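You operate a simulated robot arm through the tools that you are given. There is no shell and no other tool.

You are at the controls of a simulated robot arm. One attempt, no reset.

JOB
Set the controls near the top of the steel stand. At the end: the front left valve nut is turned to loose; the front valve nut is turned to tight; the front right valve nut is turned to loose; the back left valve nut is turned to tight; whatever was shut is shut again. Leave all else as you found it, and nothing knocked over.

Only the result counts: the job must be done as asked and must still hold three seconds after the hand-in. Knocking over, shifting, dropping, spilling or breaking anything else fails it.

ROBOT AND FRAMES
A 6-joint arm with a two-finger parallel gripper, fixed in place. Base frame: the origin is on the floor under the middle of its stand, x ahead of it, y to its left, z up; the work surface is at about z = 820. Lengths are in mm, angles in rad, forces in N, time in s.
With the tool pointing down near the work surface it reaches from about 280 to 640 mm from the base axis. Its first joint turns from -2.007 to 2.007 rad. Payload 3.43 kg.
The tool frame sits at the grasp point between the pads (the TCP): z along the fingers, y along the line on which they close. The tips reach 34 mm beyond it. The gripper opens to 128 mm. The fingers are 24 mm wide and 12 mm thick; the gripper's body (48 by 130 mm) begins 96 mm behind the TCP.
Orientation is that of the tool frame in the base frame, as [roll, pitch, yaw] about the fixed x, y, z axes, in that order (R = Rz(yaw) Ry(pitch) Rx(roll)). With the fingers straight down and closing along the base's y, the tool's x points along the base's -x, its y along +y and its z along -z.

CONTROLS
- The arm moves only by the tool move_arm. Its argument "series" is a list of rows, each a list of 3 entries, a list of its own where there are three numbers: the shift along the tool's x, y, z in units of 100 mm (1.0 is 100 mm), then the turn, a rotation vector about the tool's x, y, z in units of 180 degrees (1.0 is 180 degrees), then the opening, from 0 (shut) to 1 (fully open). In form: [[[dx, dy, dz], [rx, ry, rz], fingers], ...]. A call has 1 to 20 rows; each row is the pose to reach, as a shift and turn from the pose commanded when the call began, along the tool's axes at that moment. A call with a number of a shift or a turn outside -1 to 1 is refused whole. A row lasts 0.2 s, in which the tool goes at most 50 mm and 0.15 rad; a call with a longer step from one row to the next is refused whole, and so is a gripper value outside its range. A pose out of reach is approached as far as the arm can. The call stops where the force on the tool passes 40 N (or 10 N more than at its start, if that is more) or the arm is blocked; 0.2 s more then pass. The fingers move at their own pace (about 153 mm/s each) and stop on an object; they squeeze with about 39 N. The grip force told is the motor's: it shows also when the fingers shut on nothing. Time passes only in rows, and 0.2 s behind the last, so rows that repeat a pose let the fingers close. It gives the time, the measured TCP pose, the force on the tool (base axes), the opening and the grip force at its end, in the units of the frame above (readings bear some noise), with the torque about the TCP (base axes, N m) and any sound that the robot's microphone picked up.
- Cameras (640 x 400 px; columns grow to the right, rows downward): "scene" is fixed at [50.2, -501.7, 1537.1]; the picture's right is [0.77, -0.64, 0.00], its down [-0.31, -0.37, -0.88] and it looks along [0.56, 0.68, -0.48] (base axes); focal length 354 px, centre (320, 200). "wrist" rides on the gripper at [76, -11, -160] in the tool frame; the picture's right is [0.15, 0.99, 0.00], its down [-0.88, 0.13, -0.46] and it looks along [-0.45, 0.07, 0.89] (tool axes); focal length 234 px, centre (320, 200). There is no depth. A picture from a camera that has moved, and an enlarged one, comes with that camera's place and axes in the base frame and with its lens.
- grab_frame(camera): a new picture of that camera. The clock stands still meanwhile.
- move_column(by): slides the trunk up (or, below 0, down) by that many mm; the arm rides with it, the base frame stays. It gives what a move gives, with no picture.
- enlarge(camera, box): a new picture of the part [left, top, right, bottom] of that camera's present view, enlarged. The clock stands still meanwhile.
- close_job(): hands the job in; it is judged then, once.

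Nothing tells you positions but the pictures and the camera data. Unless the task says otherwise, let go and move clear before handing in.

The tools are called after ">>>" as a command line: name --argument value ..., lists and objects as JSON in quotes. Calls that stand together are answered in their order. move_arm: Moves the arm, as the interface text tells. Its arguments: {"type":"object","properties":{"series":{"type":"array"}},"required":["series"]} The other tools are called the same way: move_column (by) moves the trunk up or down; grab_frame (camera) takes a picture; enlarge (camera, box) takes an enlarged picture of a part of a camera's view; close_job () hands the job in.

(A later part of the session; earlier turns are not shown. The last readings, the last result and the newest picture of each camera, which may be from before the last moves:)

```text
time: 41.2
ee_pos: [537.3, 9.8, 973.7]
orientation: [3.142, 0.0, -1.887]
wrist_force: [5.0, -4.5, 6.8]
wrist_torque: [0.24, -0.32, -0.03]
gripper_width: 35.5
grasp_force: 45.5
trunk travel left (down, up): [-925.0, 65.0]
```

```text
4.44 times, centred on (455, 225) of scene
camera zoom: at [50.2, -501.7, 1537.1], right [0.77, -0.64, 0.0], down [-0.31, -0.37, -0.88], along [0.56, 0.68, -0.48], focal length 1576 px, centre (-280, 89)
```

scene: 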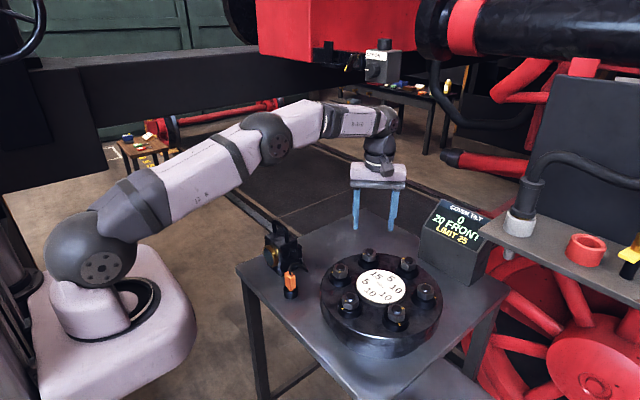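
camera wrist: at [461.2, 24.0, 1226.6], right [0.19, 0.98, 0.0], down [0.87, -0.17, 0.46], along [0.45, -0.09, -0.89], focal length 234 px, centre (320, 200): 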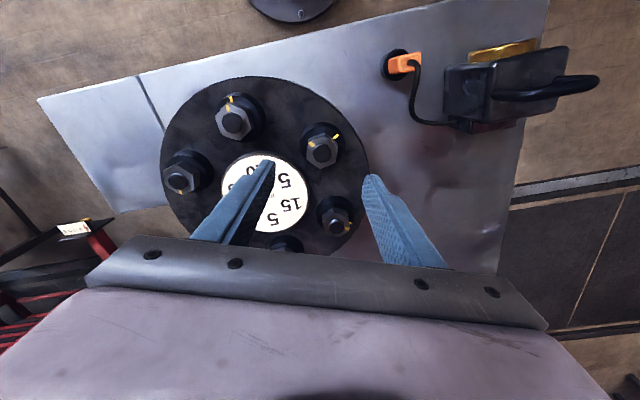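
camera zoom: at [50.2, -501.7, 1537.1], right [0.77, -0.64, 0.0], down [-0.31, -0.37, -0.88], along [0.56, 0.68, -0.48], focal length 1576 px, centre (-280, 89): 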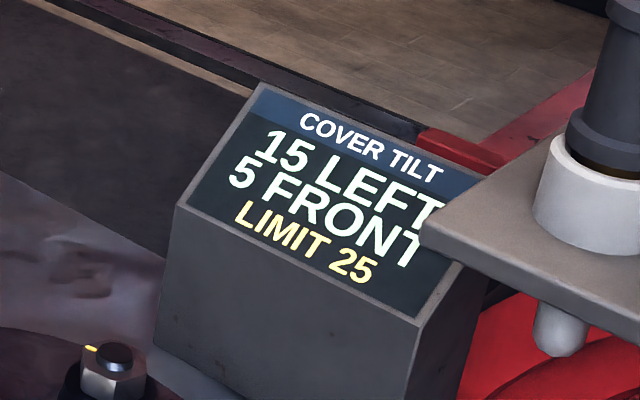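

>>> move_arm --series '[[[0, 0, -0.003], [0, 0, -0.03], 0.0], [[0, 0, -0.003], [0, 0, -0.06], 0.0], [[0, 0, -0.003], [0, 0, -0.06], 0.0]]'

>>> enlarge --camera "scene" --box '[410, 180, 500, 270]'

>>> grab_frame --camera "wrist"

```text
time: 42.0
ee_pos: [537.6, 10.0, 974.4]
orientation: [-3.141, -0.001, -1.696]
wrist_force: [5.9, -7.0, 4.8]
wrist_torque: [0.03, -0.33, -0.02]
gripper_width: 35.5
grasp_force: 45.1
trunk travel left (down, up): [-925.0, 65.0]
```

```text
4.44 times, centred on (455, 225) of scene
camera zoom: at [50.2, -501.7, 1537.1], right [0.77, -0.64, 0.0], down [-0.31, -0.37, -0.88], along [0.56, 0.68, -0.48], focal length 1576 px, centre (-280, 89)
```

zoom: 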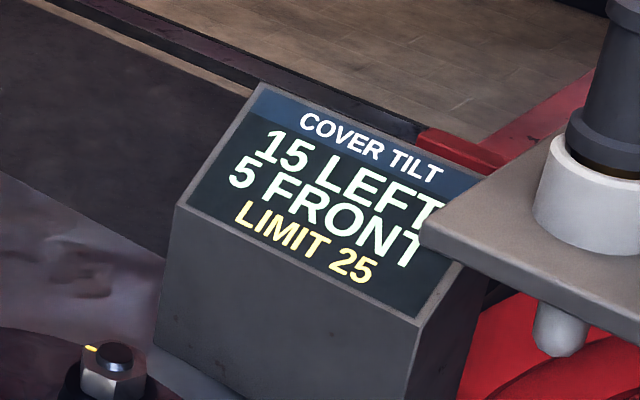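

```text
taken
camera wrist: at [538.0, -66.3, 1133.2], right [-1.0, -0.02, 0.0], down [-0.02, 0.89, 0.46], along [-0.01, 0.46, -0.89], focal length 234 px, centre (320, 200)
```

wrist: 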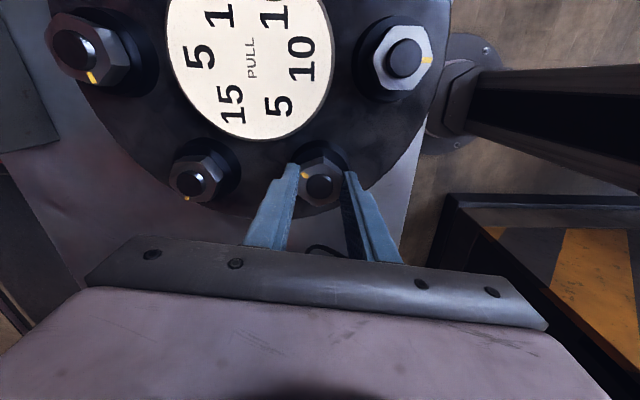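

No display change and no stop at about +101°, where the mark is roughly 204° from the tight position. If neutral is mid-range, a stop should be very close, so I'll go a bit further and read the torque.

>>> move_arm --series '[[[0, 0, 0], [0, 0, -0.015], 0.0], [[0, 0, 0], [0, 0, -0.03], 0.0], [[0, 0, 0], [0, 0, -0.03], 0.0]]'

>>> enlarge --camera "wrist" --box '[265, 130, 375, 210]'

>>> enlarge --camera "scene" --box '[410, 180, 500, 270]'

```text
time: 42.8
ee_pos: [537.7, 9.1, 973.3]
orientation: [3.141, 0.0, -1.601]
wrist_force: [6.0, -9.0, 5.3]
wrist_torque: [-0.38, -0.05, 0.02]
gripper_width: 35.4
grasp_force: 44.7
trunk travel left (down, up): [-925.0, 65.0]
```

```text
5.00 times, centred on (320, 170) of wrist
camera zoom: at [545.3, -65.8, 1133.2], right [-0.99, -0.12, 0.0], down [-0.1, 0.88, 0.46], along [-0.05, 0.45, -0.89], focal length 1171 px, centre (320, 350)
```

zoom: 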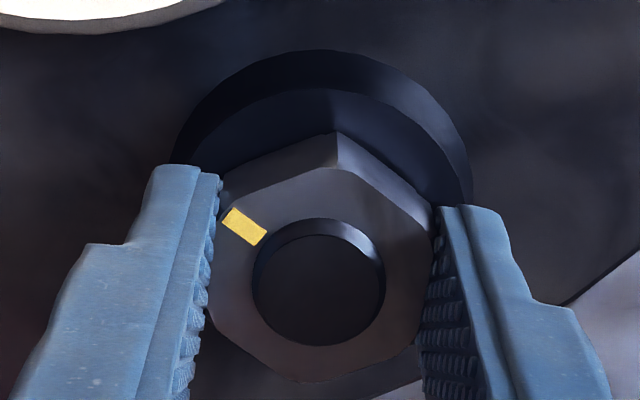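

```text
4.44 times, centred on (455, 225) of scene
camera zoom: at [50.2, -501.7, 1537.1], right [0.77, -0.64, 0.0], down [-0.31, -0.37, -0.88], along [0.56, 0.68, -0.48], focal length 1576 px, centre (-280, 89)
```

zoom: 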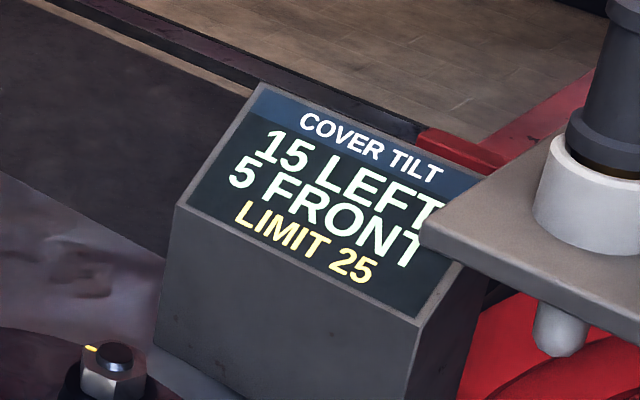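

It is still turning freely at about +106°. I'll check the scene for clearance, then continue to look for the loose end stop.

>>> grab_frame --camera "scene"

>>> enlarge --camera "scene" --box '[300, 220, 460, 370]'

```text
taken
```

scene: 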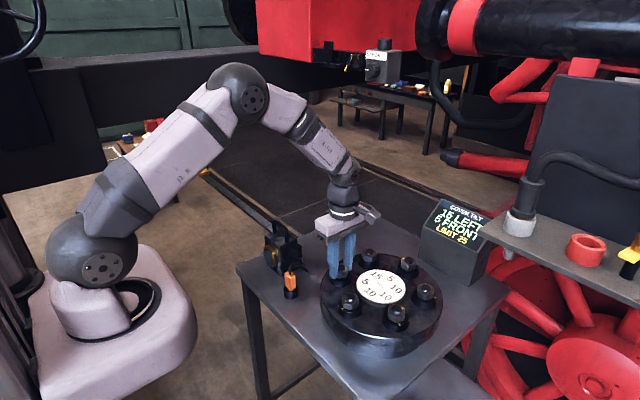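

```text
2.67 times, centred on (380, 295) of scene
camera zoom: at [50.2, -501.7, 1537.1], right [0.77, -0.64, 0.0], down [-0.31, -0.37, -0.88], along [0.56, 0.68, -0.48], focal length 945 px, centre (160, -53)
```

zoom: 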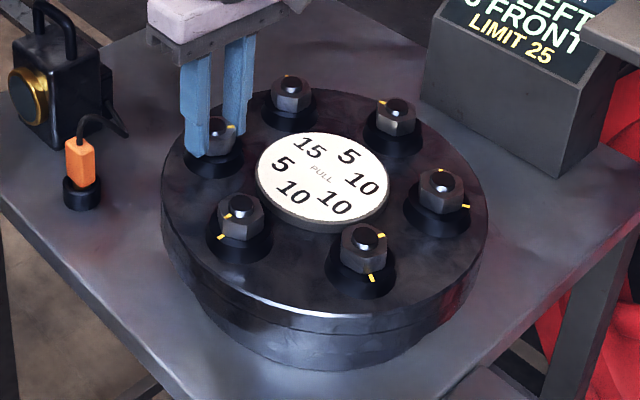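

Clearance is fine and the mark has clearly rotated with the tool. I'll continue loosening in steps, watching torque.

>>> move_arm --series '[[[0, -0.003, 0], [0, 0, -0.03], 0.0], [[0, -0.003, 0], [0, 0, -0.06], 0.0], [[0, -0.003, 0], [0, 0, -0.09], 0.0], [[0, -0.003, 0], [0, 0, -0.11], 0.0]]'

>>> enlarge --camera "scene" --box '[410, 180, 500, 270]'

>>> enlarge --camera "wrist" --box '[265, 130, 375, 210]'

```text
time: 43.8
ee_pos: [537.6, 10.4, 972.8]
orientation: [-3.141, -0.001, -1.256]
wrist_force: [7.7, -8.9, 7.8]
wrist_torque: [-0.08, 0.07, -0.02]
gripper_width: 35.4
grasp_force: 45.2
trunk travel left (down, up): [-925.0, 65.0]
```

```text
4.44 times, centred on (455, 225) of scene
camera zoom: at [50.2, -501.7, 1537.1], right [0.77, -0.64, 0.0], down [-0.31, -0.37, -0.88], along [0.56, 0.68, -0.48], focal length 1576 px, centre (-280, 89)
```

zoom: 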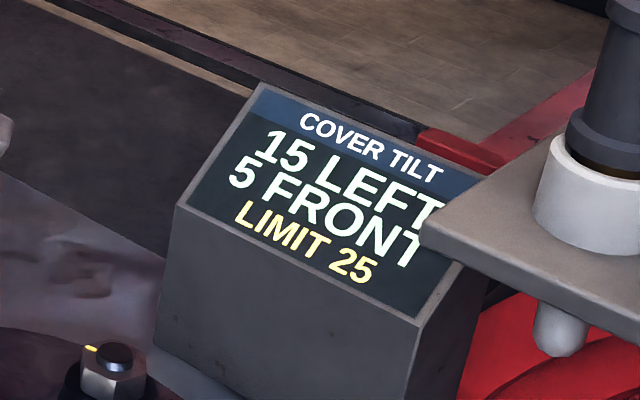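

```text
5.00 times, centred on (320, 170) of wrist
camera zoom: at [570.6, -58.4, 1133.3], right [-0.9, -0.45, 0.0], down [-0.4, 0.8, 0.46], along [-0.2, 0.41, -0.89], focal length 1171 px, centre (320, 350)
```

zoom: 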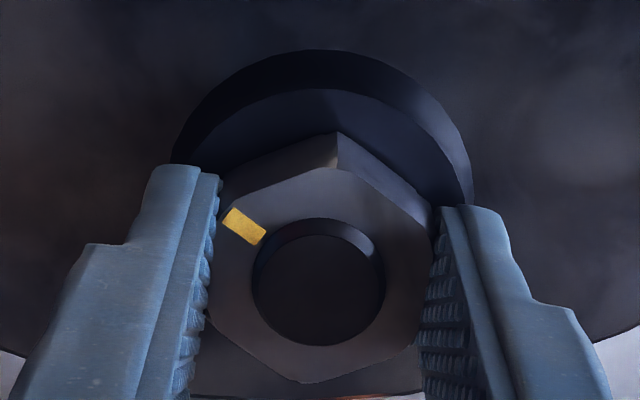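

It's still free at +126°. I'll keep going in steps to find the end of travel.

>>> move_arm --series '[[[0, 0.003, 0], [0, 0, -0.035], 0.0], [[0, 0.003, 0], [0, 0, -0.07], 0.0], [[0, 0.003, 0], [0, 0, -0.105], 0.0], [[0, 0.003, 0], [0, 0, -0.14], 0.0]]'

>>> enlarge --camera "scene" --box '[410, 180, 500, 270]'

>>> enlarge --camera "wrist" --box '[265, 130, 375, 210]'

```text
time: 44.8
ee_pos: [538.4, 10.4, 974.3]
orientation: [-3.14, 0.0, -0.815]
wrist_force: [10.6, -7.9, 5.4]
wrist_torque: [0.2, -0.26, 0.0]
gripper_width: 35.5
grasp_force: 44.7
trunk travel left (down, up): [-925.0, 65.0]
```

```text
4.44 times, centred on (455, 225) of scene
camera zoom: at [50.2, -501.7, 1537.1], right [0.77, -0.64, 0.0], down [-0.31, -0.37, -0.88], along [0.56, 0.68, -0.48], focal length 1576 px, centre (-280, 89)
```

zoom: 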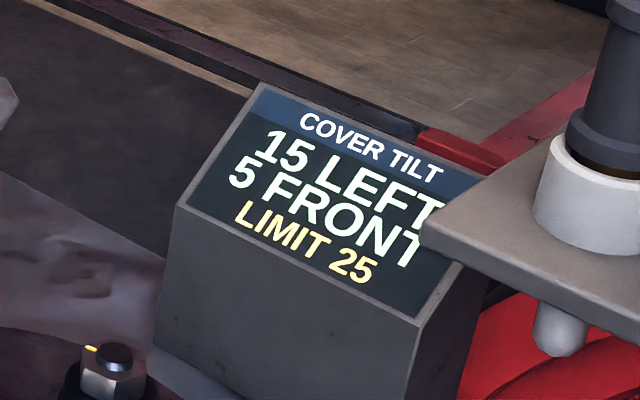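

```text
5.00 times, centred on (320, 170) of wrist
camera zoom: at [597.2, -37.0, 1133.5], right [-0.62, -0.78, 0.0], down [-0.7, 0.55, 0.46], along [-0.36, 0.28, -0.89], focal length 1171 px, centre (320, 350)
```

zoom: 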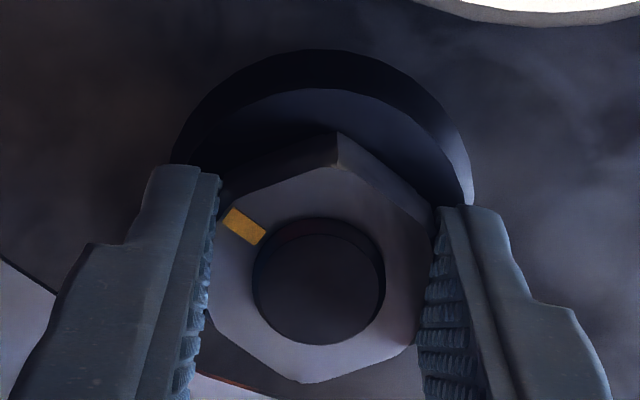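

>>> move_arm --series '[[[0, 0.004, 0], [0, 0, -0.035], 0.0], [[0, 0.006, 0], [0, 0, -0.07], 0.0], [[0, 0.006, 0], [0, 0, -0.105], 0.0], [[0, 0.006, 0], [0, 0, -0.14], 0.0]]'

>>> enlarge --camera "scene" --box '[410, 180, 500, 270]'

>>> enlarge --camera "wrist" --box '[265, 130, 375, 210]'

```text
time: 45.8
ee_pos: [538.3, 10.0, 973.5]
orientation: [-3.14, -0.001, -0.375]
wrist_force: [14.6, -0.1, 10.6]
wrist_torque: [0.63, 0.57, -0.04]
gripper_width: 35.5
grasp_force: 44.9
trunk travel left (down, up): [-925.0, 65.0]
```

```text
4.44 times, centred on (455, 225) of scene
camera zoom: at [50.2, -501.7, 1537.1], right [0.77, -0.64, 0.0], down [-0.31, -0.37, -0.88], along [0.56, 0.68, -0.48], focal length 1576 px, centre (-280, 89)
```

zoom: 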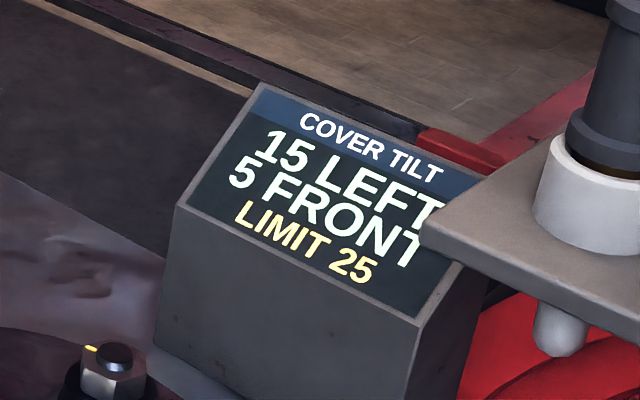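

```text
5.00 times, centred on (320, 170) of wrist
camera zoom: at [611.7, -6.4, 1133.8], right [-0.23, -0.97, 0.0], down [-0.87, 0.2, 0.45], along [-0.44, 0.1, -0.89], focal length 1171 px, centre (320, 350)
```

zoom: 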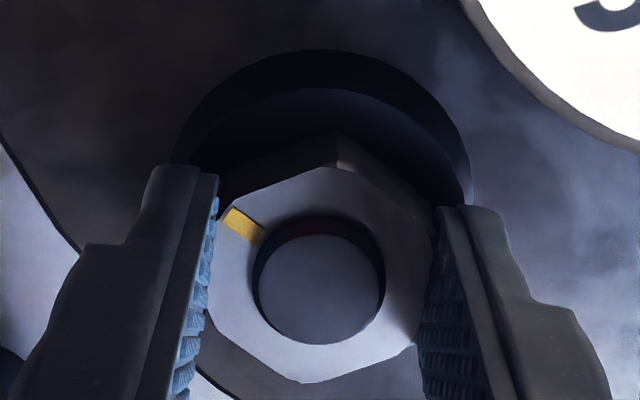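

>>> move_arm --series '[[[0.005, -0.002, 0], [0, 0, -0.02], 0.0], [[0.01, -0.004, -0.005], [0, 0, -0.055], 0.0], [[0.01, -0.004, -0.005], [0, 0, -0.09], 0.0], [[0.01, -0.004, -0.005], [0, 0, -0.12], 0.0]]'

>>> enlarge --camera "wrist" --box '[265, 130, 375, 210]'

>>> grab_frame --camera "scene"

```text
time: 46.8
ee_pos: [535.6, 10.9, 973.7]
orientation: [3.106, -0.001, -0.052]
wrist_force: [2.1, -21.0, 0.0]
wrist_torque: [0.34, 0.0, -0.67]
gripper_width: 38.5
grasp_force: 45.3
out of reach, approached as far as the arm can: row 4
trunk travel left (down, up): [-925.0, 65.0]
stopped in row 4: the force on the tool passed its limit at 48 N (the readings are from after the stop); the commanded pose is now the measured one
```

```text
5.00 times, centred on (320, 170) of wrist
camera zoom: at [611.1, 25.4, 1132.7], right [0.09, -0.99, 0.03], down [-0.89, -0.07, 0.46], along [-0.45, -0.07, -0.89], focal length 1171 px, centre (320, 350)
```

zoom: 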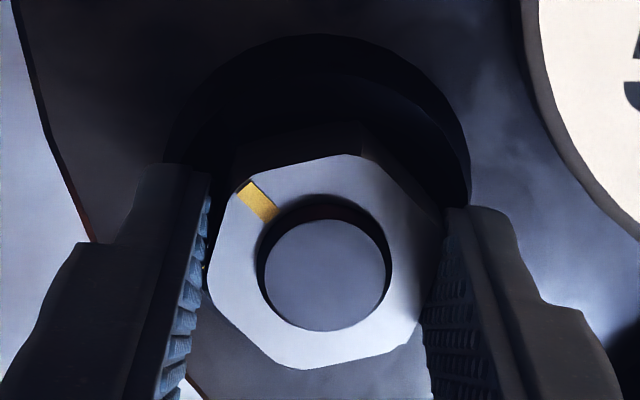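

```text
taken
```

scene: 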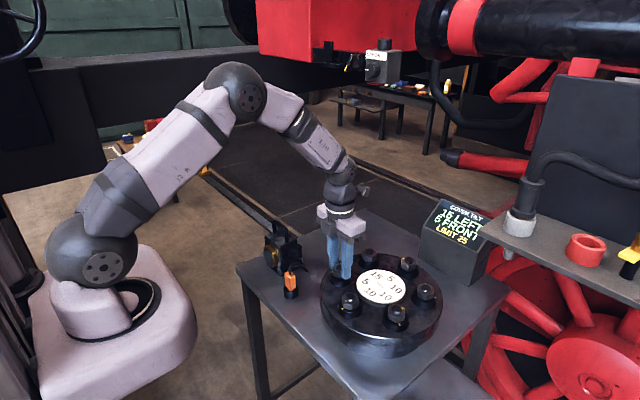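

The arm's wrist reached its own limit there, and the nut shifted in the grip, so this may not be a true nut stop. I'll release, lift straight up, and rotate the wrist back for a fresh grip to test properly.

>>> move_arm --series '[[[0, 0, 0], [0, 0, 0], 0.25], [[0, 0, 0], [0, 0, 0], 0.5], [[0, 0, 0], [0, 0, 0.03], 0.5], [[0, 0, -0.2], [0, 0, 0.06], 0.5], [[0, 0, -0.5], [0, 0, 0.09], 0.5], [[0, 0, -0.9], [0, 0, 0.12], 0.5]]'

>>> enlarge --camera "scene" --box '[300, 220, 460, 370]'

>>> enlarge --camera "scene" --box '[410, 180, 500, 270]'

```text
time: 48.2
ee_pos: [535.4, 19.3, 1063.6]
orientation: [3.114, -0.012, -0.427]
wrist_force: [-0.1, 0.2, -0.1]
wrist_torque: [-0.01, -0.02, -0.03]
gripper_width: 63.8
grasp_force: 0.0
trunk travel left (down, up): [-925.0, 65.0]
```

```text
2.67 times, centred on (380, 295) of scene
camera zoom: at [50.2, -501.7, 1537.1], right [0.77, -0.64, 0.0], down [-0.31, -0.37, -0.88], along [0.56, 0.68, -0.48], focal length 945 px, centre (160, -53)
```

zoom: 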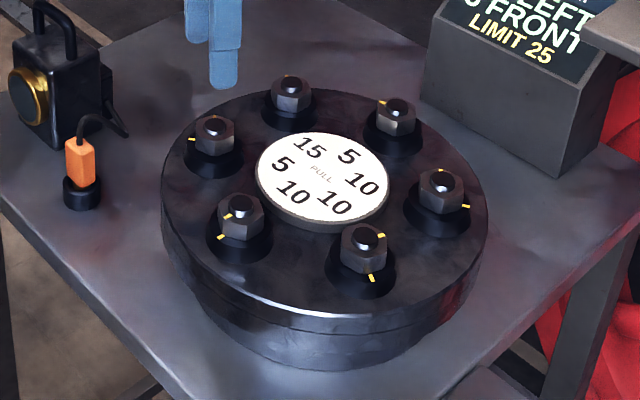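

```text
4.44 times, centred on (455, 225) of scene
camera zoom: at [50.2, -501.7, 1537.1], right [0.77, -0.64, 0.0], down [-0.31, -0.37, -0.88], along [0.56, 0.68, -0.48], focal length 1576 px, centre (-280, 89)
```

zoom: 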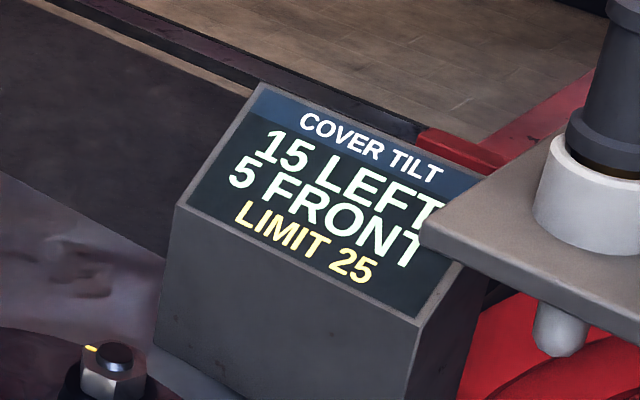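

I'm clear of the nut with the tool slightly tilted. I'll straighten it, recentre above the front left nut, and wind the wrist back to give room for more loosening travel.

>>> move_arm --series '[[[0.03, 0.035, 0], [0.0044, -0.0019, 0], 0.5], [[0.057, 0.069, 0], [0.0088, -0.0038, 0], 0.5], [[0.057, 0.069, 0], [0.0088, -0.0038, 0], 0.5]]'

```text
time: 49.0
ee_pos: [537.6, 10.0, 1063.9]
orientation: [3.141, 0.001, -0.426]
wrist_force: [-0.5, -0.2, 0.2]
wrist_torque: [0.03, 0.03, -0.04]
gripper_width: 63.9
grasp_force: 0.2
trunk travel left (down, up): [-925.0, 65.0]
```

>>> move_arm --series '[[[0, 0, 0], [0, 0, 0.045], 0.6], [[0, 0, 0], [0, 0, 0.09], 0.6], [[0, 0, 0], [0, 0, 0.135], 0.6], [[0, 0, 0], [0, 0, 0.18], 0.6], [[0, 0, 0], [0, 0, 0.225], 0.6], [[0, 0, 0], [0, 0, 0.27], 0.6], [[0, 0, 0], [0, 0, 0.315], 0.6], [[0, 0, 0], [0, 0, 0.36], 0.6], [[0, 0, 0], [0, 0, 0.405], 0.6], [[0, 0, 0], [0, 0, 0.45], 0.6], [[0, 0, 0], [0, 0, 0.495], 0.6], [[0, 0, 0], [0, 0, 0.54], 0.6], [[0, 0, 0], [0, 0, 0.585], 0.6], [[0, 0, 0], [0, 0, 0.63], 0.6], [[0, 0, 0], [0, 0, 0.66], 0.6], [[0, 0, 0], [0, 0, 0.66], 0.6]]'

>>> enlarge --camera "wrist" --box '[285, 115, 365, 185]'

>>> grab_frame --camera "wrist"

```text
time: 52.4
ee_pos: [537.7, 10.0, 1063.2]
orientation: [3.141, -0.001, -2.502]
wrist_force: [0.0, -0.6, 0.8]
wrist_torque: [0.03, -0.02, -0.04]
gripper_width: 76.9
grasp_force: 0.1
trunk travel left (down, up): [-925.0, 65.0]
```

```text
5.71 times, centred on (325, 150) of wrist
camera zoom: at [482.6, -43.6, 1223.8], right [-0.71, 0.71, 0.0], down [0.63, 0.63, 0.46], along [0.32, 0.32, -0.89], focal length 1338 px, centre (291, 486)
```

zoom: 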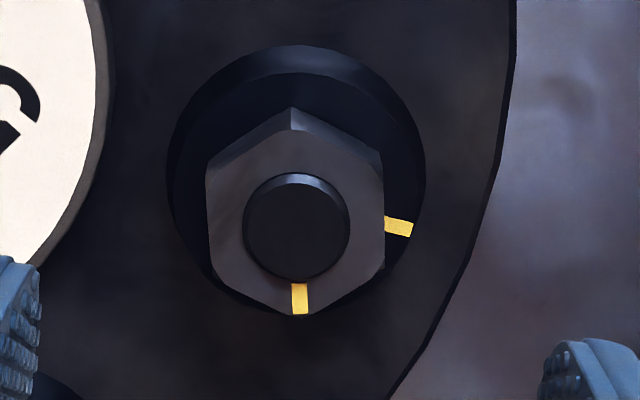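

```text
taken
camera wrist: at [482.6, -43.6, 1223.8], right [-0.71, 0.71, 0.0], down [0.63, 0.63, 0.46], along [0.32, 0.32, -0.89], focal length 234 px, centre (320, 200)
```

wrist: 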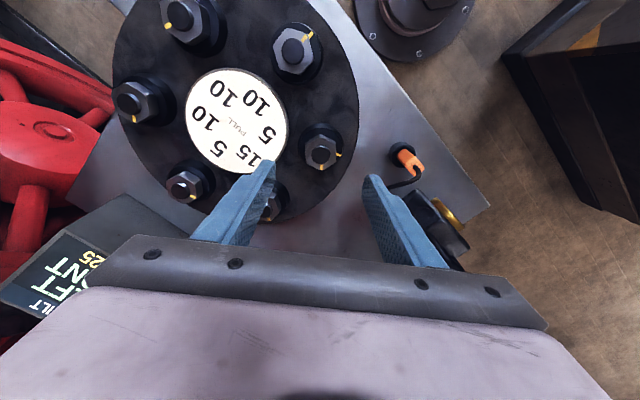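

The front left nut's mark is now about 187° from where it started, roughly 288° from tight. I'll regrip it with wrist room available and test whether it turns further or is at its stop.

>>> move_arm --series '[[[0.005, 0.006, 0.1], [0, 0, -0.027], 0.5], [[0.005, 0.006, 0.3], [0, 0, -0.053], 0.5], [[0.005, 0.006, 0.5], [0, 0, -0.053], 0.5], [[0.005, 0.006, 0.62], [0, 0, -0.053], 0.5], [[0.005, 0.006, 0.62], [0, 0, -0.053], 0.5]]'

>>> enlarge --camera "wrist" --box '[265, 120, 375, 200]'

```text
time: 53.6
ee_pos: [536.4, 8.6, 1001.6]
orientation: [-3.14, 0.0, -2.334]
wrist_force: [-0.3, -0.4, 0.4]
wrist_torque: [0.03, 0.0, 0.0]
gripper_width: 64.0
grasp_force: 0.1
trunk travel left (down, up): [-925.0, 65.0]
```

```text
5.00 times, centred on (320, 160) of wrist
camera zoom: at [490.7, -52.7, 1161.4], right [-0.82, 0.58, 0.0], down [0.51, 0.73, 0.46], along [0.26, 0.37, -0.89], focal length 1171 px, centre (320, 400)
```

zoom: 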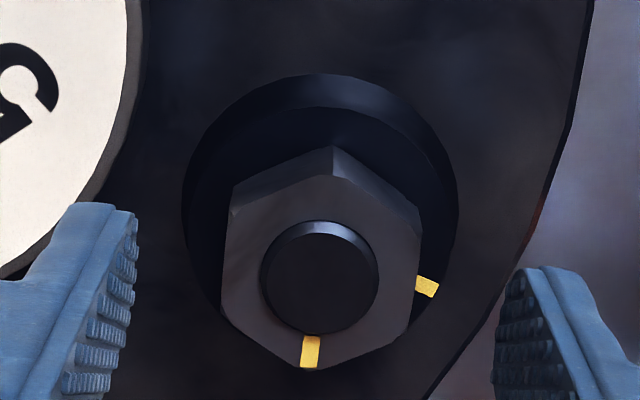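

>>> move_arm --series '[[[-0.018, -0.006, 0.0], [0, 0, -0.02], 0.5], [[-0.018, -0.006, 0.12], [0, 0, -0.02], 0.5], [[-0.018, -0.006, 0.24], [0, 0, -0.02], 0.5], [[-0.018, -0.006, 0.3], [0, 0, -0.02], 0.5], [[-0.018, -0.006, 0.3], [0, 0, -0.02], 0.25], [[-0.018, -0.006, 0.3], [0, 0, -0.02], 0.0], [[-0.018, -0.006, 0.3], [0, 0, -0.02], 0.0], [[-0.018, -0.006, 0.3], [0, 0, -0.02], 0.0]]'

>>> enlarge --camera "wrist" --box '[265, 130, 375, 210]'

```text
time: 55.4
ee_pos: [537.9, 10.7, 971.7]
orientation: [-3.141, 0.0, -2.271]
wrist_force: [-1.4, 1.6, -0.6]
wrist_torque: [0.02, 0.15, -0.75]
gripper_width: 35.4
grasp_force: 45.0
trunk travel left (down, up): [-925.0, 65.0]
```

```text
5.00 times, centred on (320, 170) of wrist
camera zoom: at [496.5, -53.3, 1131.5], right [-0.85, 0.53, 0.0], down [0.47, 0.76, 0.46], along [0.24, 0.39, -0.89], focal length 1171 px, centre (320, 350)
```

zoom: 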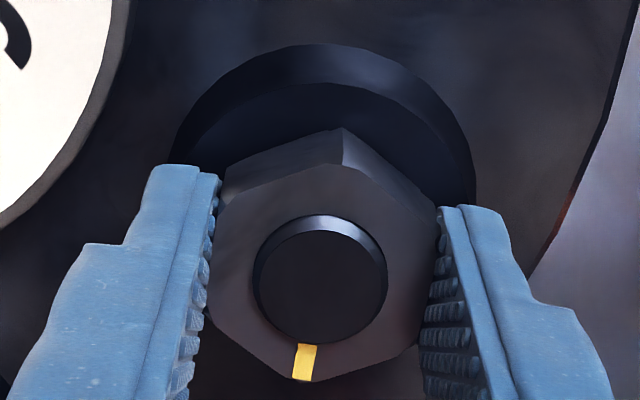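

Just squeezing the flats now shows −0.75 N·m, which suggests the nut is already against a stop in the loosening direction. I'll confirm with a small extra turn.

>>> move_arm --series '[[[0, 0, 0], [0, 0, -0.01], 0.0], [[0, 0, 0], [0, 0, -0.02], 0.0], [[0, 0, 0], [0, 0, -0.02], 0.0]]'

>>> enlarge --camera "wrist" --box '[265, 130, 375, 210]'

>>> enlarge --camera "scene" --box '[410, 180, 500, 270]'

```text
time: 56.2
ee_pos: [537.2, 11.7, 971.6]
orientation: [3.141, 0.0, -2.209]
wrist_force: [-0.7, 3.6, -2.0]
wrist_torque: [0.52, -0.27, -1.55]
gripper_width: 37.1
grasp_force: 44.4
trunk travel left (down, up): [-925.0, 65.0]
```

```text
5.00 times, centred on (320, 170) of wrist
camera zoom: at [500.8, -55.2, 1131.5], right [-0.88, 0.47, 0.0], down [0.42, 0.79, 0.46], along [0.22, 0.4, -0.89], focal length 1171 px, centre (320, 350)
```

zoom: 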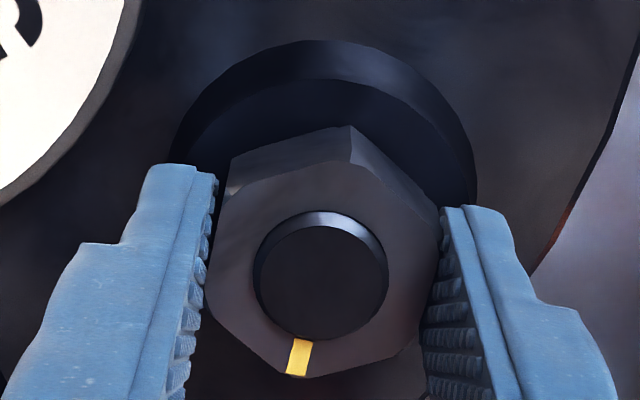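

```text
4.44 times, centred on (455, 225) of scene
camera zoom: at [50.2, -501.7, 1537.1], right [0.77, -0.64, 0.0], down [-0.31, -0.37, -0.88], along [0.56, 0.68, -0.48], focal length 1576 px, centre (-280, 89)
```

zoom: 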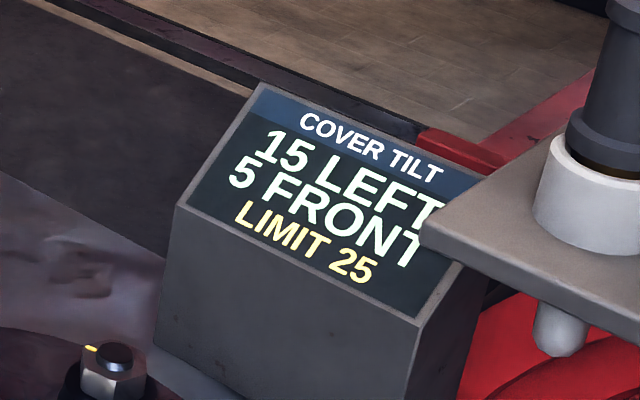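

That confirms it: the nut is at the loose end stop, about 288° from tight, and the display is unchanged. So the starting angle was part-way, and "loose" at the end stop is unambiguous. I'll release this nut and do the same with the front right one.

>>> move_arm --series '[[[0, 0, 0], [0, 0, 0.022], 0.0], [[0, 0, 0], [0, 0, 0.022], 0.25], [[0, 0, 0], [0, 0, 0.022], 0.5], [[0, 0, 0], [0, 0, 0.022], 0.5], [[0, 0, -0.2], [0, 0, 0.022], 0.5], [[0, 0, -0.5], [0, 0, 0.022], 0.5], [[0, 0, -0.95], [0, 0, 0.022], 0.6], [[0, 0, -0.95], [0, 0, 0.022], 0.6]]'

>>> enlarge --camera "wrist" --box '[285, 115, 365, 185]'

>>> enlarge --camera "scene" --box '[300, 220, 460, 370]'

```text
time: 58.0
ee_pos: [538.2, 10.1, 1065.9]
orientation: [-3.14, 0.0, -2.276]
wrist_force: [0.1, 0.6, 0.0]
wrist_torque: [0.0, 0.03, -0.01]
gripper_width: 76.7
grasp_force: 0.0
trunk travel left (down, up): [-925.0, 65.0]
```

```text
5.71 times, centred on (325, 150) of wrist
camera zoom: at [496.8, -54.1, 1226.2], right [-0.85, 0.53, 0.0], down [0.47, 0.75, 0.46], along [0.24, 0.39, -0.89], focal length 1338 px, centre (291, 486)
```

zoom: 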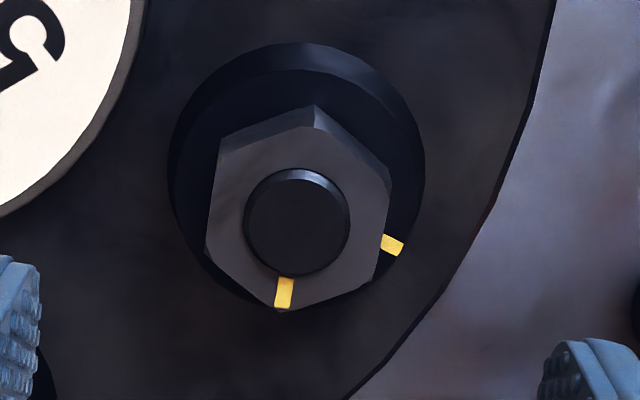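

```text
2.67 times, centred on (380, 295) of scene
camera zoom: at [50.2, -501.7, 1537.1], right [0.77, -0.64, 0.0], down [-0.31, -0.37, -0.88], along [0.56, 0.68, -0.48], focal length 945 px, centre (160, -53)
```

zoom: 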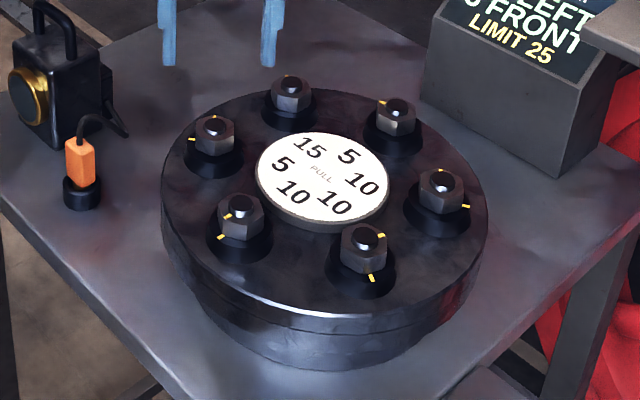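

The front left nut stays at the loose stop. I'll move to the front right nut near (538, −172), winding the wrist clockwise so there is about 190° of loosening travel available.

>>> move_arm --series '[[[0.087, -0.074, 0], [0, 0, 0.0443], 0.6], [[0.173, -0.148, 0], [0, 0, 0.0886], 0.6], [[0.26, -0.221, 0], [0, 0, 0.133], 0.6], [[0.347, -0.295, 0], [0, 0, 0.177], 0.6], [[0.433, -0.369, 0], [0, 0, 0.2215], 0.6], [[0.52, -0.443, 0], [0, 0, 0.266], 0.6], [[0.606, -0.516, 0], [0, 0, 0.31], 0.6], [[0.693, -0.59, 0], [0, 0, 0.3545], 0.6], [[0.693, -0.59, 0], [0, 0, 0.3545], 0.6]]'

```text
time: 60.0
ee_pos: [538.4, -81.0, 1065.9]
orientation: [-3.141, 0.0, 2.891]
wrist_force: [0.0, 0.5, -0.9]
wrist_torque: [0.01, 0.02, 0.01]
gripper_width: 76.7
grasp_force: 0.1
trunk travel left (down, up): [-925.0, 65.0]
```

>>> move_arm --series '[[[-0.028, -0.11, 0], [0, 0, 0.0443], 0.6], [[-0.056, -0.221, 0], [0, 0, 0.0886], 0.6], [[-0.083, -0.331, 0], [0, 0, 0.133], 0.6], [[-0.111, -0.442, 0], [0, 0, 0.177], 0.6], [[-0.139, -0.552, 0], [0, 0, 0.2215], 0.6], [[-0.167, -0.663, 0], [0, 0, 0.266], 0.6], [[-0.194, -0.773, 0], [0, 0, 0.31], 0.6], [[-0.222, -0.884, 0], [0, 0, 0.353], 0.6], [[-0.222, -0.884, 0], [0, 0, 0.353], 0.6]]'

>>> grab_frame --camera "wrist"

>>> enlarge --camera "wrist" --box '[285, 115, 365, 185]'

>>> grab_frame --camera "scene"

```text
time: 62.0
ee_pos: [537.4, -171.1, 1067.0]
orientation: [3.141, 0.0, 1.783]
wrist_force: [0.5, -0.3, -0.5]
wrist_torque: [0.05, 0.0, -0.02]
gripper_width: 76.6
grasp_force: 0.0
trunk travel left (down, up): [-925.0, 65.0]
```

```text
taken
camera wrist: at [509.9, -98.5, 1227.2], right [0.94, 0.35, 0.0], down [0.31, -0.83, 0.46], along [0.16, -0.43, -0.89], focal length 234 px, centre (320, 200)
```

wrist: 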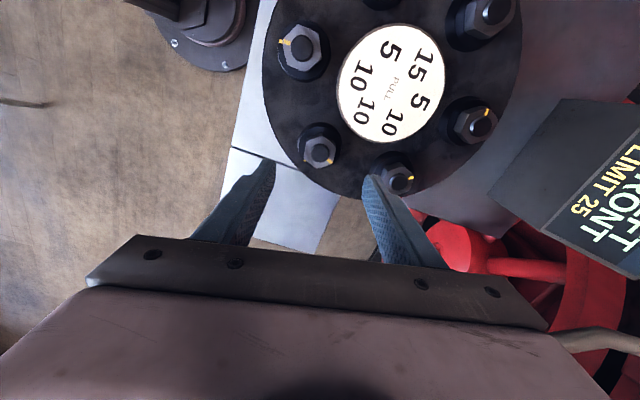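

```text
5.71 times, centred on (325, 150) of wrist
camera zoom: at [509.9, -98.5, 1227.2], right [0.94, 0.35, 0.0], down [0.31, -0.83, 0.46], along [0.16, -0.43, -0.89], focal length 1338 px, centre (291, 486)
```

zoom: 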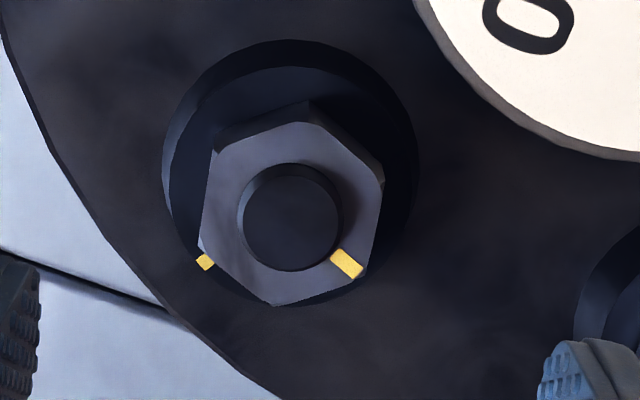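

```text
taken
```

scene: 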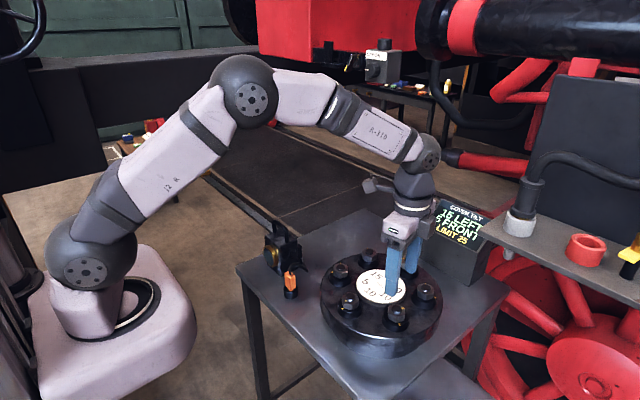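

The front right nut is centred and its flats align with the fingers. I'll descend, check, and grip.

>>> move_arm --series '[[[0.002, -0.012, 0.15], [0, 0, 0.003], 0.5], [[0.002, -0.012, 0.35], [0, 0, 0.003], 0.5], [[0.002, -0.012, 0.55], [0, 0, 0.003], 0.5], [[0.002, -0.012, 0.65], [0, 0, 0.003], 0.5], [[0.002, -0.012, 0.65], [0, 0, 0.003], 0.5]]'

>>> enlarge --camera "wrist" --box '[265, 120, 375, 200]'

```text
time: 63.2
ee_pos: [535.7, -170.6, 1001.4]
orientation: [-3.142, 0.0, 1.774]
wrist_force: [0.1, -0.6, -0.3]
wrist_torque: [-0.02, -0.01, 0.03]
gripper_width: 64.0
grasp_force: 0.0
trunk travel left (down, up): [-925.0, 65.0]
```

```text
5.00 times, centred on (320, 160) of wrist
camera zoom: at [508.8, -97.9, 1162.0], right [0.94, 0.34, 0.0], down [0.31, -0.84, 0.46], along [0.16, -0.43, -0.89], focal length 1171 px, centre (320, 400)
```

zoom: 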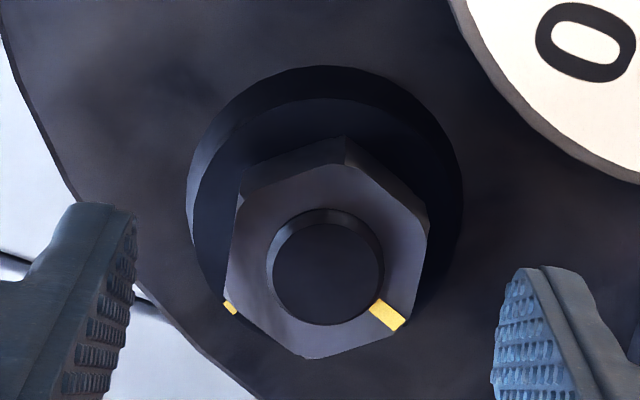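

>>> move_arm --series '[[[0.001, 0.007, 0.0], [0, 0, 0], 0.5], [[0.001, 0.007, 0.12], [0, 0, 0], 0.5], [[0.001, 0.007, 0.24], [0, 0, 0], 0.5], [[0.001, 0.007, 0.3], [0, 0, 0], 0.5], [[0.001, 0.007, 0.3], [0, 0, 0], 0.25], [[0.001, 0.007, 0.3], [0, 0, 0], 0.0], [[0.001, 0.007, 0.3], [0, 0, 0], 0.0], [[0.001, 0.007, 0.3], [0, 0, 0], 0.0]]'

>>> enlarge --camera "wrist" --box '[265, 130, 375, 210]'

```text
time: 65.0
ee_pos: [538.0, -171.5, 972.5]
orientation: [3.141, -0.001, 1.775]
wrist_force: [-2.0, -0.2, -0.6]
wrist_torque: [-0.14, 0.01, 0.0]
gripper_width: 35.5
grasp_force: 44.9
trunk travel left (down, up): [-925.0, 65.0]
```

```text
5.00 times, centred on (320, 170) of wrist
camera zoom: at [510.2, -98.7, 1132.1], right [0.94, 0.34, 0.0], down [0.31, -0.84, 0.46], along [0.16, -0.43, -0.89], focal length 1171 px, centre (320, 350)
```

zoom: 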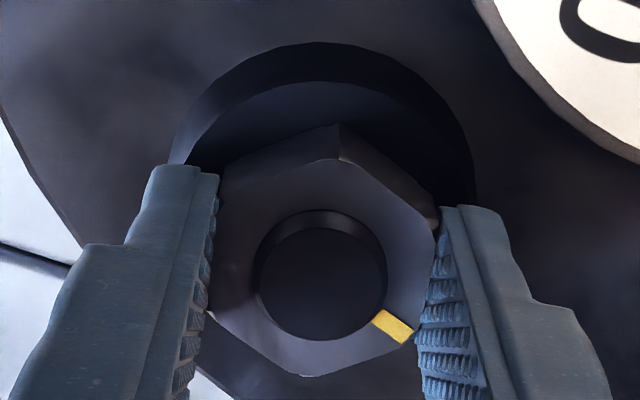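

The front right nut is gripped with low force. I'll loosen it counter-clockwise 60° and check.

>>> move_arm --series '[[[0, 0, 0], [0, 0, -0.033], 0.0], [[0, 0, 0], [0, 0, -0.067], 0.0], [[0, 0, 0], [0, 0, -0.1], 0.0], [[0, 0, 0], [0, 0, -0.133], 0.0], [[0, 0, 0], [0, 0, -0.167], 0.0], [[0, 0, 0], [0, 0, -0.2], 0.0], [[0, 0, 0], [0, 0, -0.233], 0.0], [[0, 0, 0], [0, 0, -0.267], 0.0], [[0, 0, 0], [0, 0, -0.3], 0.0], [[0, 0, 0], [0, 0, -0.333], 0.0]]'

>>> enlarge --camera "scene" --box '[410, 180, 500, 270]'

>>> enlarge --camera "wrist" --box '[265, 130, 375, 210]'

```text
time: 67.2
ee_pos: [536.9, -172.0, 974.0]
orientation: [3.142, 0.003, 2.821]
wrist_force: [0.2, -0.9, 2.8]
wrist_torque: [-0.31, -1.18, -0.07]
gripper_width: 35.7
grasp_force: 44.8
trunk travel left (down, up): [-925.0, 65.0]
```

```text
4.44 times, centred on (455, 225) of scene
camera zoom: at [50.2, -501.7, 1537.1], right [0.77, -0.64, 0.0], down [-0.31, -0.37, -0.88], along [0.56, 0.68, -0.48], focal length 1576 px, centre (-280, 89)
```

zoom: 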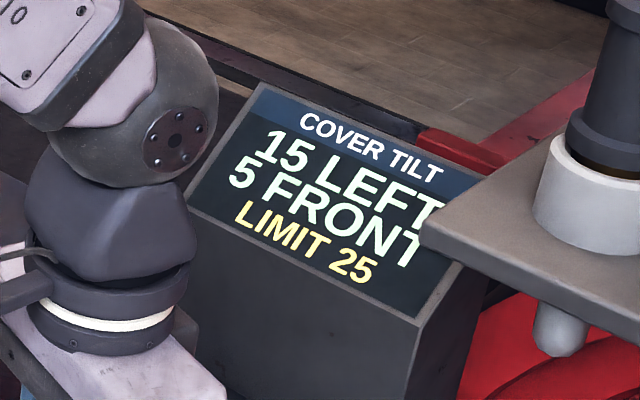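

```text
5.00 times, centred on (320, 170) of wrist
camera zoom: at [461.0, -157.1, 1132.3], right [0.17, 0.99, 0.0], down [0.88, -0.15, 0.46], along [0.45, -0.08, -0.89], focal length 1171 px, centre (320, 350)
```

zoom: 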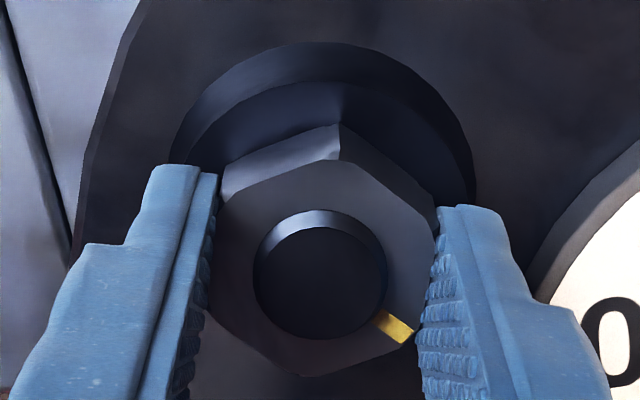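

The nut turned 60° with minimal force and the display is unchanged. I'll continue another 60°.

>>> move_arm --series '[[[0, 0, -0.002], [0, 0, -0.033], 0.0], [[0, 0, -0.003], [0, 0, -0.067], 0.0], [[0, 0, -0.003], [0, 0, -0.1], 0.0], [[0, 0, -0.003], [0, 0, -0.133], 0.0], [[0, 0, -0.003], [0, 0, -0.167], 0.0], [[0, 0, -0.003], [0, 0, -0.2], 0.0], [[0, 0, -0.003], [0, 0, -0.233], 0.0], [[0, 0, -0.003], [0, 0, -0.267], 0.0], [[0, 0, -0.003], [0, 0, -0.3], 0.0], [[0, 0, -0.003], [0, 0, -0.333], 0.0]]'

>>> enlarge --camera "scene" --box '[410, 180, 500, 270]'

>>> enlarge --camera "wrist" --box '[265, 130, 375, 210]'

```text
time: 69.4
ee_pos: [537.0, -170.2, 974.0]
orientation: [-3.139, -0.002, -2.413]
wrist_force: [2.8, -0.4, 10.3]
wrist_torque: [0.4, 0.2, -0.04]
gripper_width: 35.3
grasp_force: 44.9
trunk travel left (down, up): [-925.0, 65.0]
```

```text
4.44 times, centred on (455, 225) of scene
camera zoom: at [50.2, -501.7, 1537.1], right [0.77, -0.64, 0.0], down [-0.31, -0.37, -0.88], along [0.56, 0.68, -0.48], focal length 1576 px, centre (-280, 89)
```

zoom: 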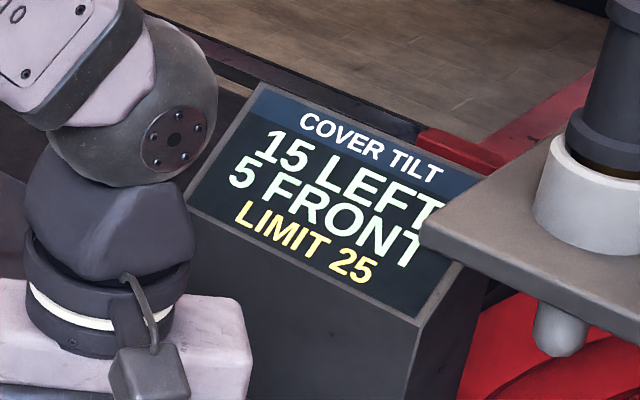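

```text
5.00 times, centred on (320, 170) of wrist
camera zoom: at [487.3, -228.6, 1132.8], right [-0.77, 0.64, 0.0], down [0.57, 0.68, 0.46], along [0.29, 0.35, -0.89], focal length 1171 px, centre (320, 350)
```

zoom: 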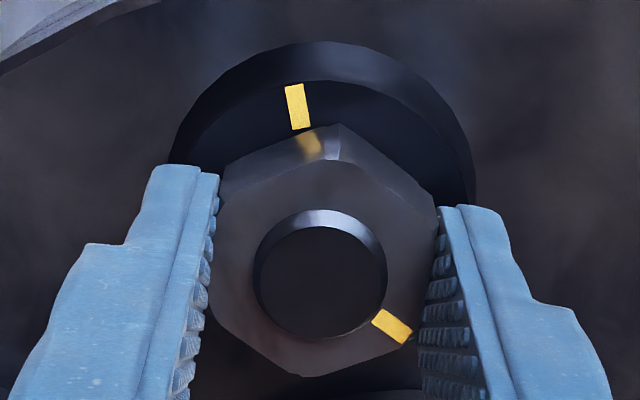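

At +120° it's still free. I'll continue 58° more, easing up slightly for the thread rise.

>>> move_arm --series '[[[0, 0, -0.008], [0, 0, -0.033], 0.0], [[0, 0, -0.01], [0, 0, -0.067], 0.0], [[0, 0, -0.01], [0, 0, -0.1], 0.0], [[0, 0, -0.01], [0, 0, -0.133], 0.0], [[0, 0, -0.01], [0, 0, -0.167], 0.0], [[0, 0, -0.01], [0, 0, -0.2], 0.0], [[0, 0, -0.01], [0, 0, -0.233], 0.0], [[0, 0, -0.01], [0, 0, -0.267], 0.0], [[0, 0, -0.01], [0, 0, -0.3], 0.0], [[0, 0, -0.01], [0, 0, -0.32], 0.0]]'

>>> enlarge --camera "wrist" --box '[265, 130, 375, 210]'

>>> grab_frame --camera "scene"

```text
time: 71.6
ee_pos: [537.6, -169.6, 972.6]
orientation: [-3.141, 0.001, -1.408]
wrist_force: [1.6, 0.2, 9.9]
wrist_torque: [0.25, 0.15, -0.02]
gripper_width: 35.4
grasp_force: 45.1
trunk travel left (down, up): [-925.0, 65.0]
```

```text
5.00 times, centred on (320, 170) of wrist
camera zoom: at [559.7, -242.8, 1133.2], right [-0.95, -0.3, 0.0], down [-0.27, 0.85, 0.46], along [-0.14, 0.43, -0.89], focal length 1171 px, centre (320, 350)
```

zoom: 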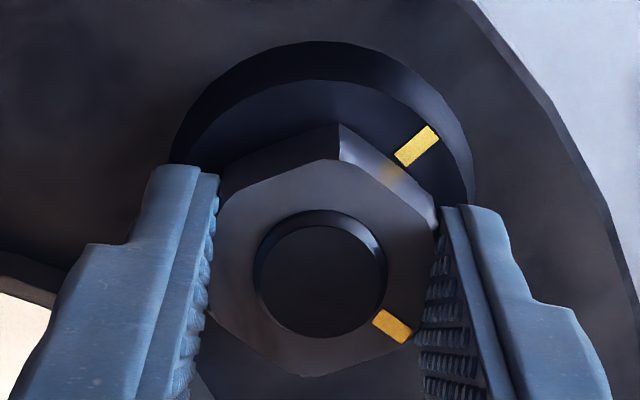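

```text
taken
```

scene: 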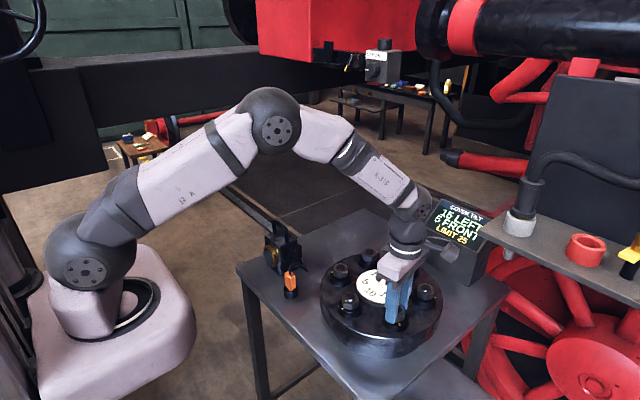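

At +178° it's still free, and the stop is expected near +188°. I'll approach it gently.

>>> move_arm --series '[[[0, 0, 0], [0, 0, -0.015], 0.0], [[0, 0, 0], [0, 0, -0.03], 0.0], [[0, 0, 0], [0, 0, -0.045], 0.0], [[0, 0, 0], [0, 0, -0.055], 0.0], [[0, 0, 0], [0, 0, -0.055], 0.0]]'

>>> enlarge --camera "wrist" --box '[265, 130, 375, 210]'

>>> enlarge --camera "scene" --box '[410, 180, 500, 270]'

```text
time: 72.8
ee_pos: [536.9, -171.6, 974.3]
orientation: [-3.139, -0.001, -1.24]
wrist_force: [0.3, 0.6, 8.0]
wrist_torque: [0.34, -0.09, -1.17]
gripper_width: 35.5
grasp_force: 45.4
trunk travel left (down, up): [-925.0, 65.0]
```

```text
5.00 times, centred on (320, 170) of wrist
camera zoom: at [571.3, -238.1, 1133.2], right [-0.89, -0.46, 0.0], down [-0.41, 0.79, 0.45], along [-0.21, 0.4, -0.89], focal length 1171 px, centre (320, 350)
```

zoom: 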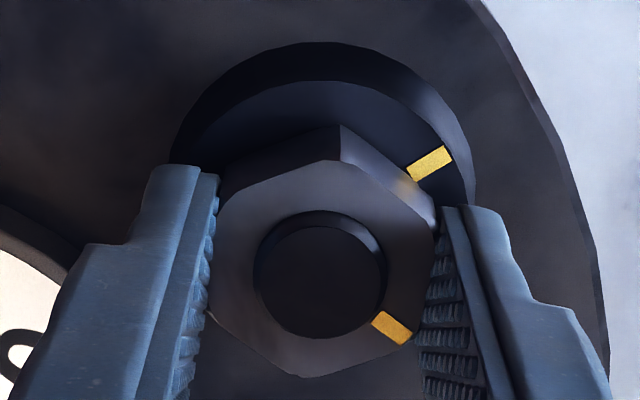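

```text
4.44 times, centred on (455, 225) of scene
camera zoom: at [50.2, -501.7, 1537.1], right [0.77, -0.64, 0.0], down [-0.31, -0.37, -0.88], along [0.56, 0.68, -0.48], focal length 1576 px, centre (-280, 89)
```

zoom: 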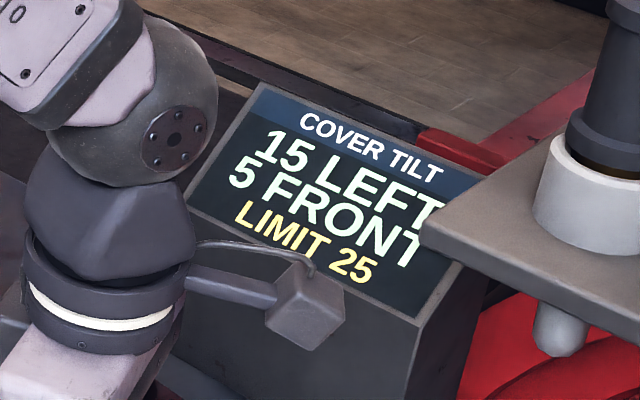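

The stop is reached at the same +187° as the front left nut, with torque at −1.17 N·m. I'll unwind slightly, release, and lift clear.

>>> move_arm --series '[[[0, 0, 0], [0, 0, 0.01], 0.0], [[0, 0, 0], [0, 0, 0.01], 0.25], [[0, 0, 0], [0, 0, 0.01], 0.5], [[0, 0, 0], [0, 0, 0.01], 0.5], [[0, 0, -0.2], [0, 0, 0.01], 0.5], [[0, 0, -0.5], [0, 0, 0.01], 0.5], [[0, 0, -0.95], [0, 0, 0.01], 0.6], [[0, 0, -0.95], [0, 0, 0.01], 0.6]]'

>>> enlarge --camera "wrist" --box '[265, 115, 375, 195]'

>>> grab_frame --camera "scene"

```text
time: 74.6
ee_pos: [535.3, -172.1, 1067.3]
orientation: [-3.14, -0.001, -1.271]
wrist_force: [0.4, -0.2, -0.5]
wrist_torque: [-0.01, -0.01, -0.07]
gripper_width: 77.0
grasp_force: 0.1
trunk travel left (down, up): [-925.0, 65.0]
```

```text
5.00 times, centred on (320, 155) of wrist
camera zoom: at [568.2, -239.9, 1227.2], right [-0.9, -0.43, 0.0], down [-0.39, 0.8, 0.46], along [-0.2, 0.41, -0.89], focal length 1171 px, centre (320, 425)
```

zoom: 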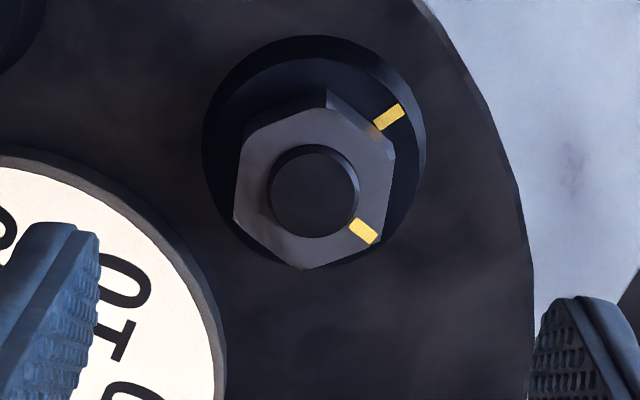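

```text
taken
```

scene: 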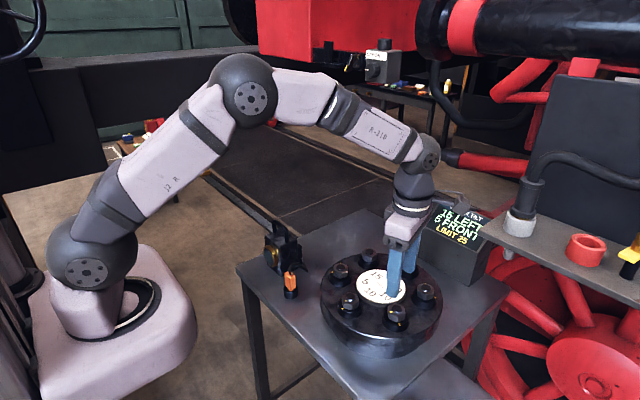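

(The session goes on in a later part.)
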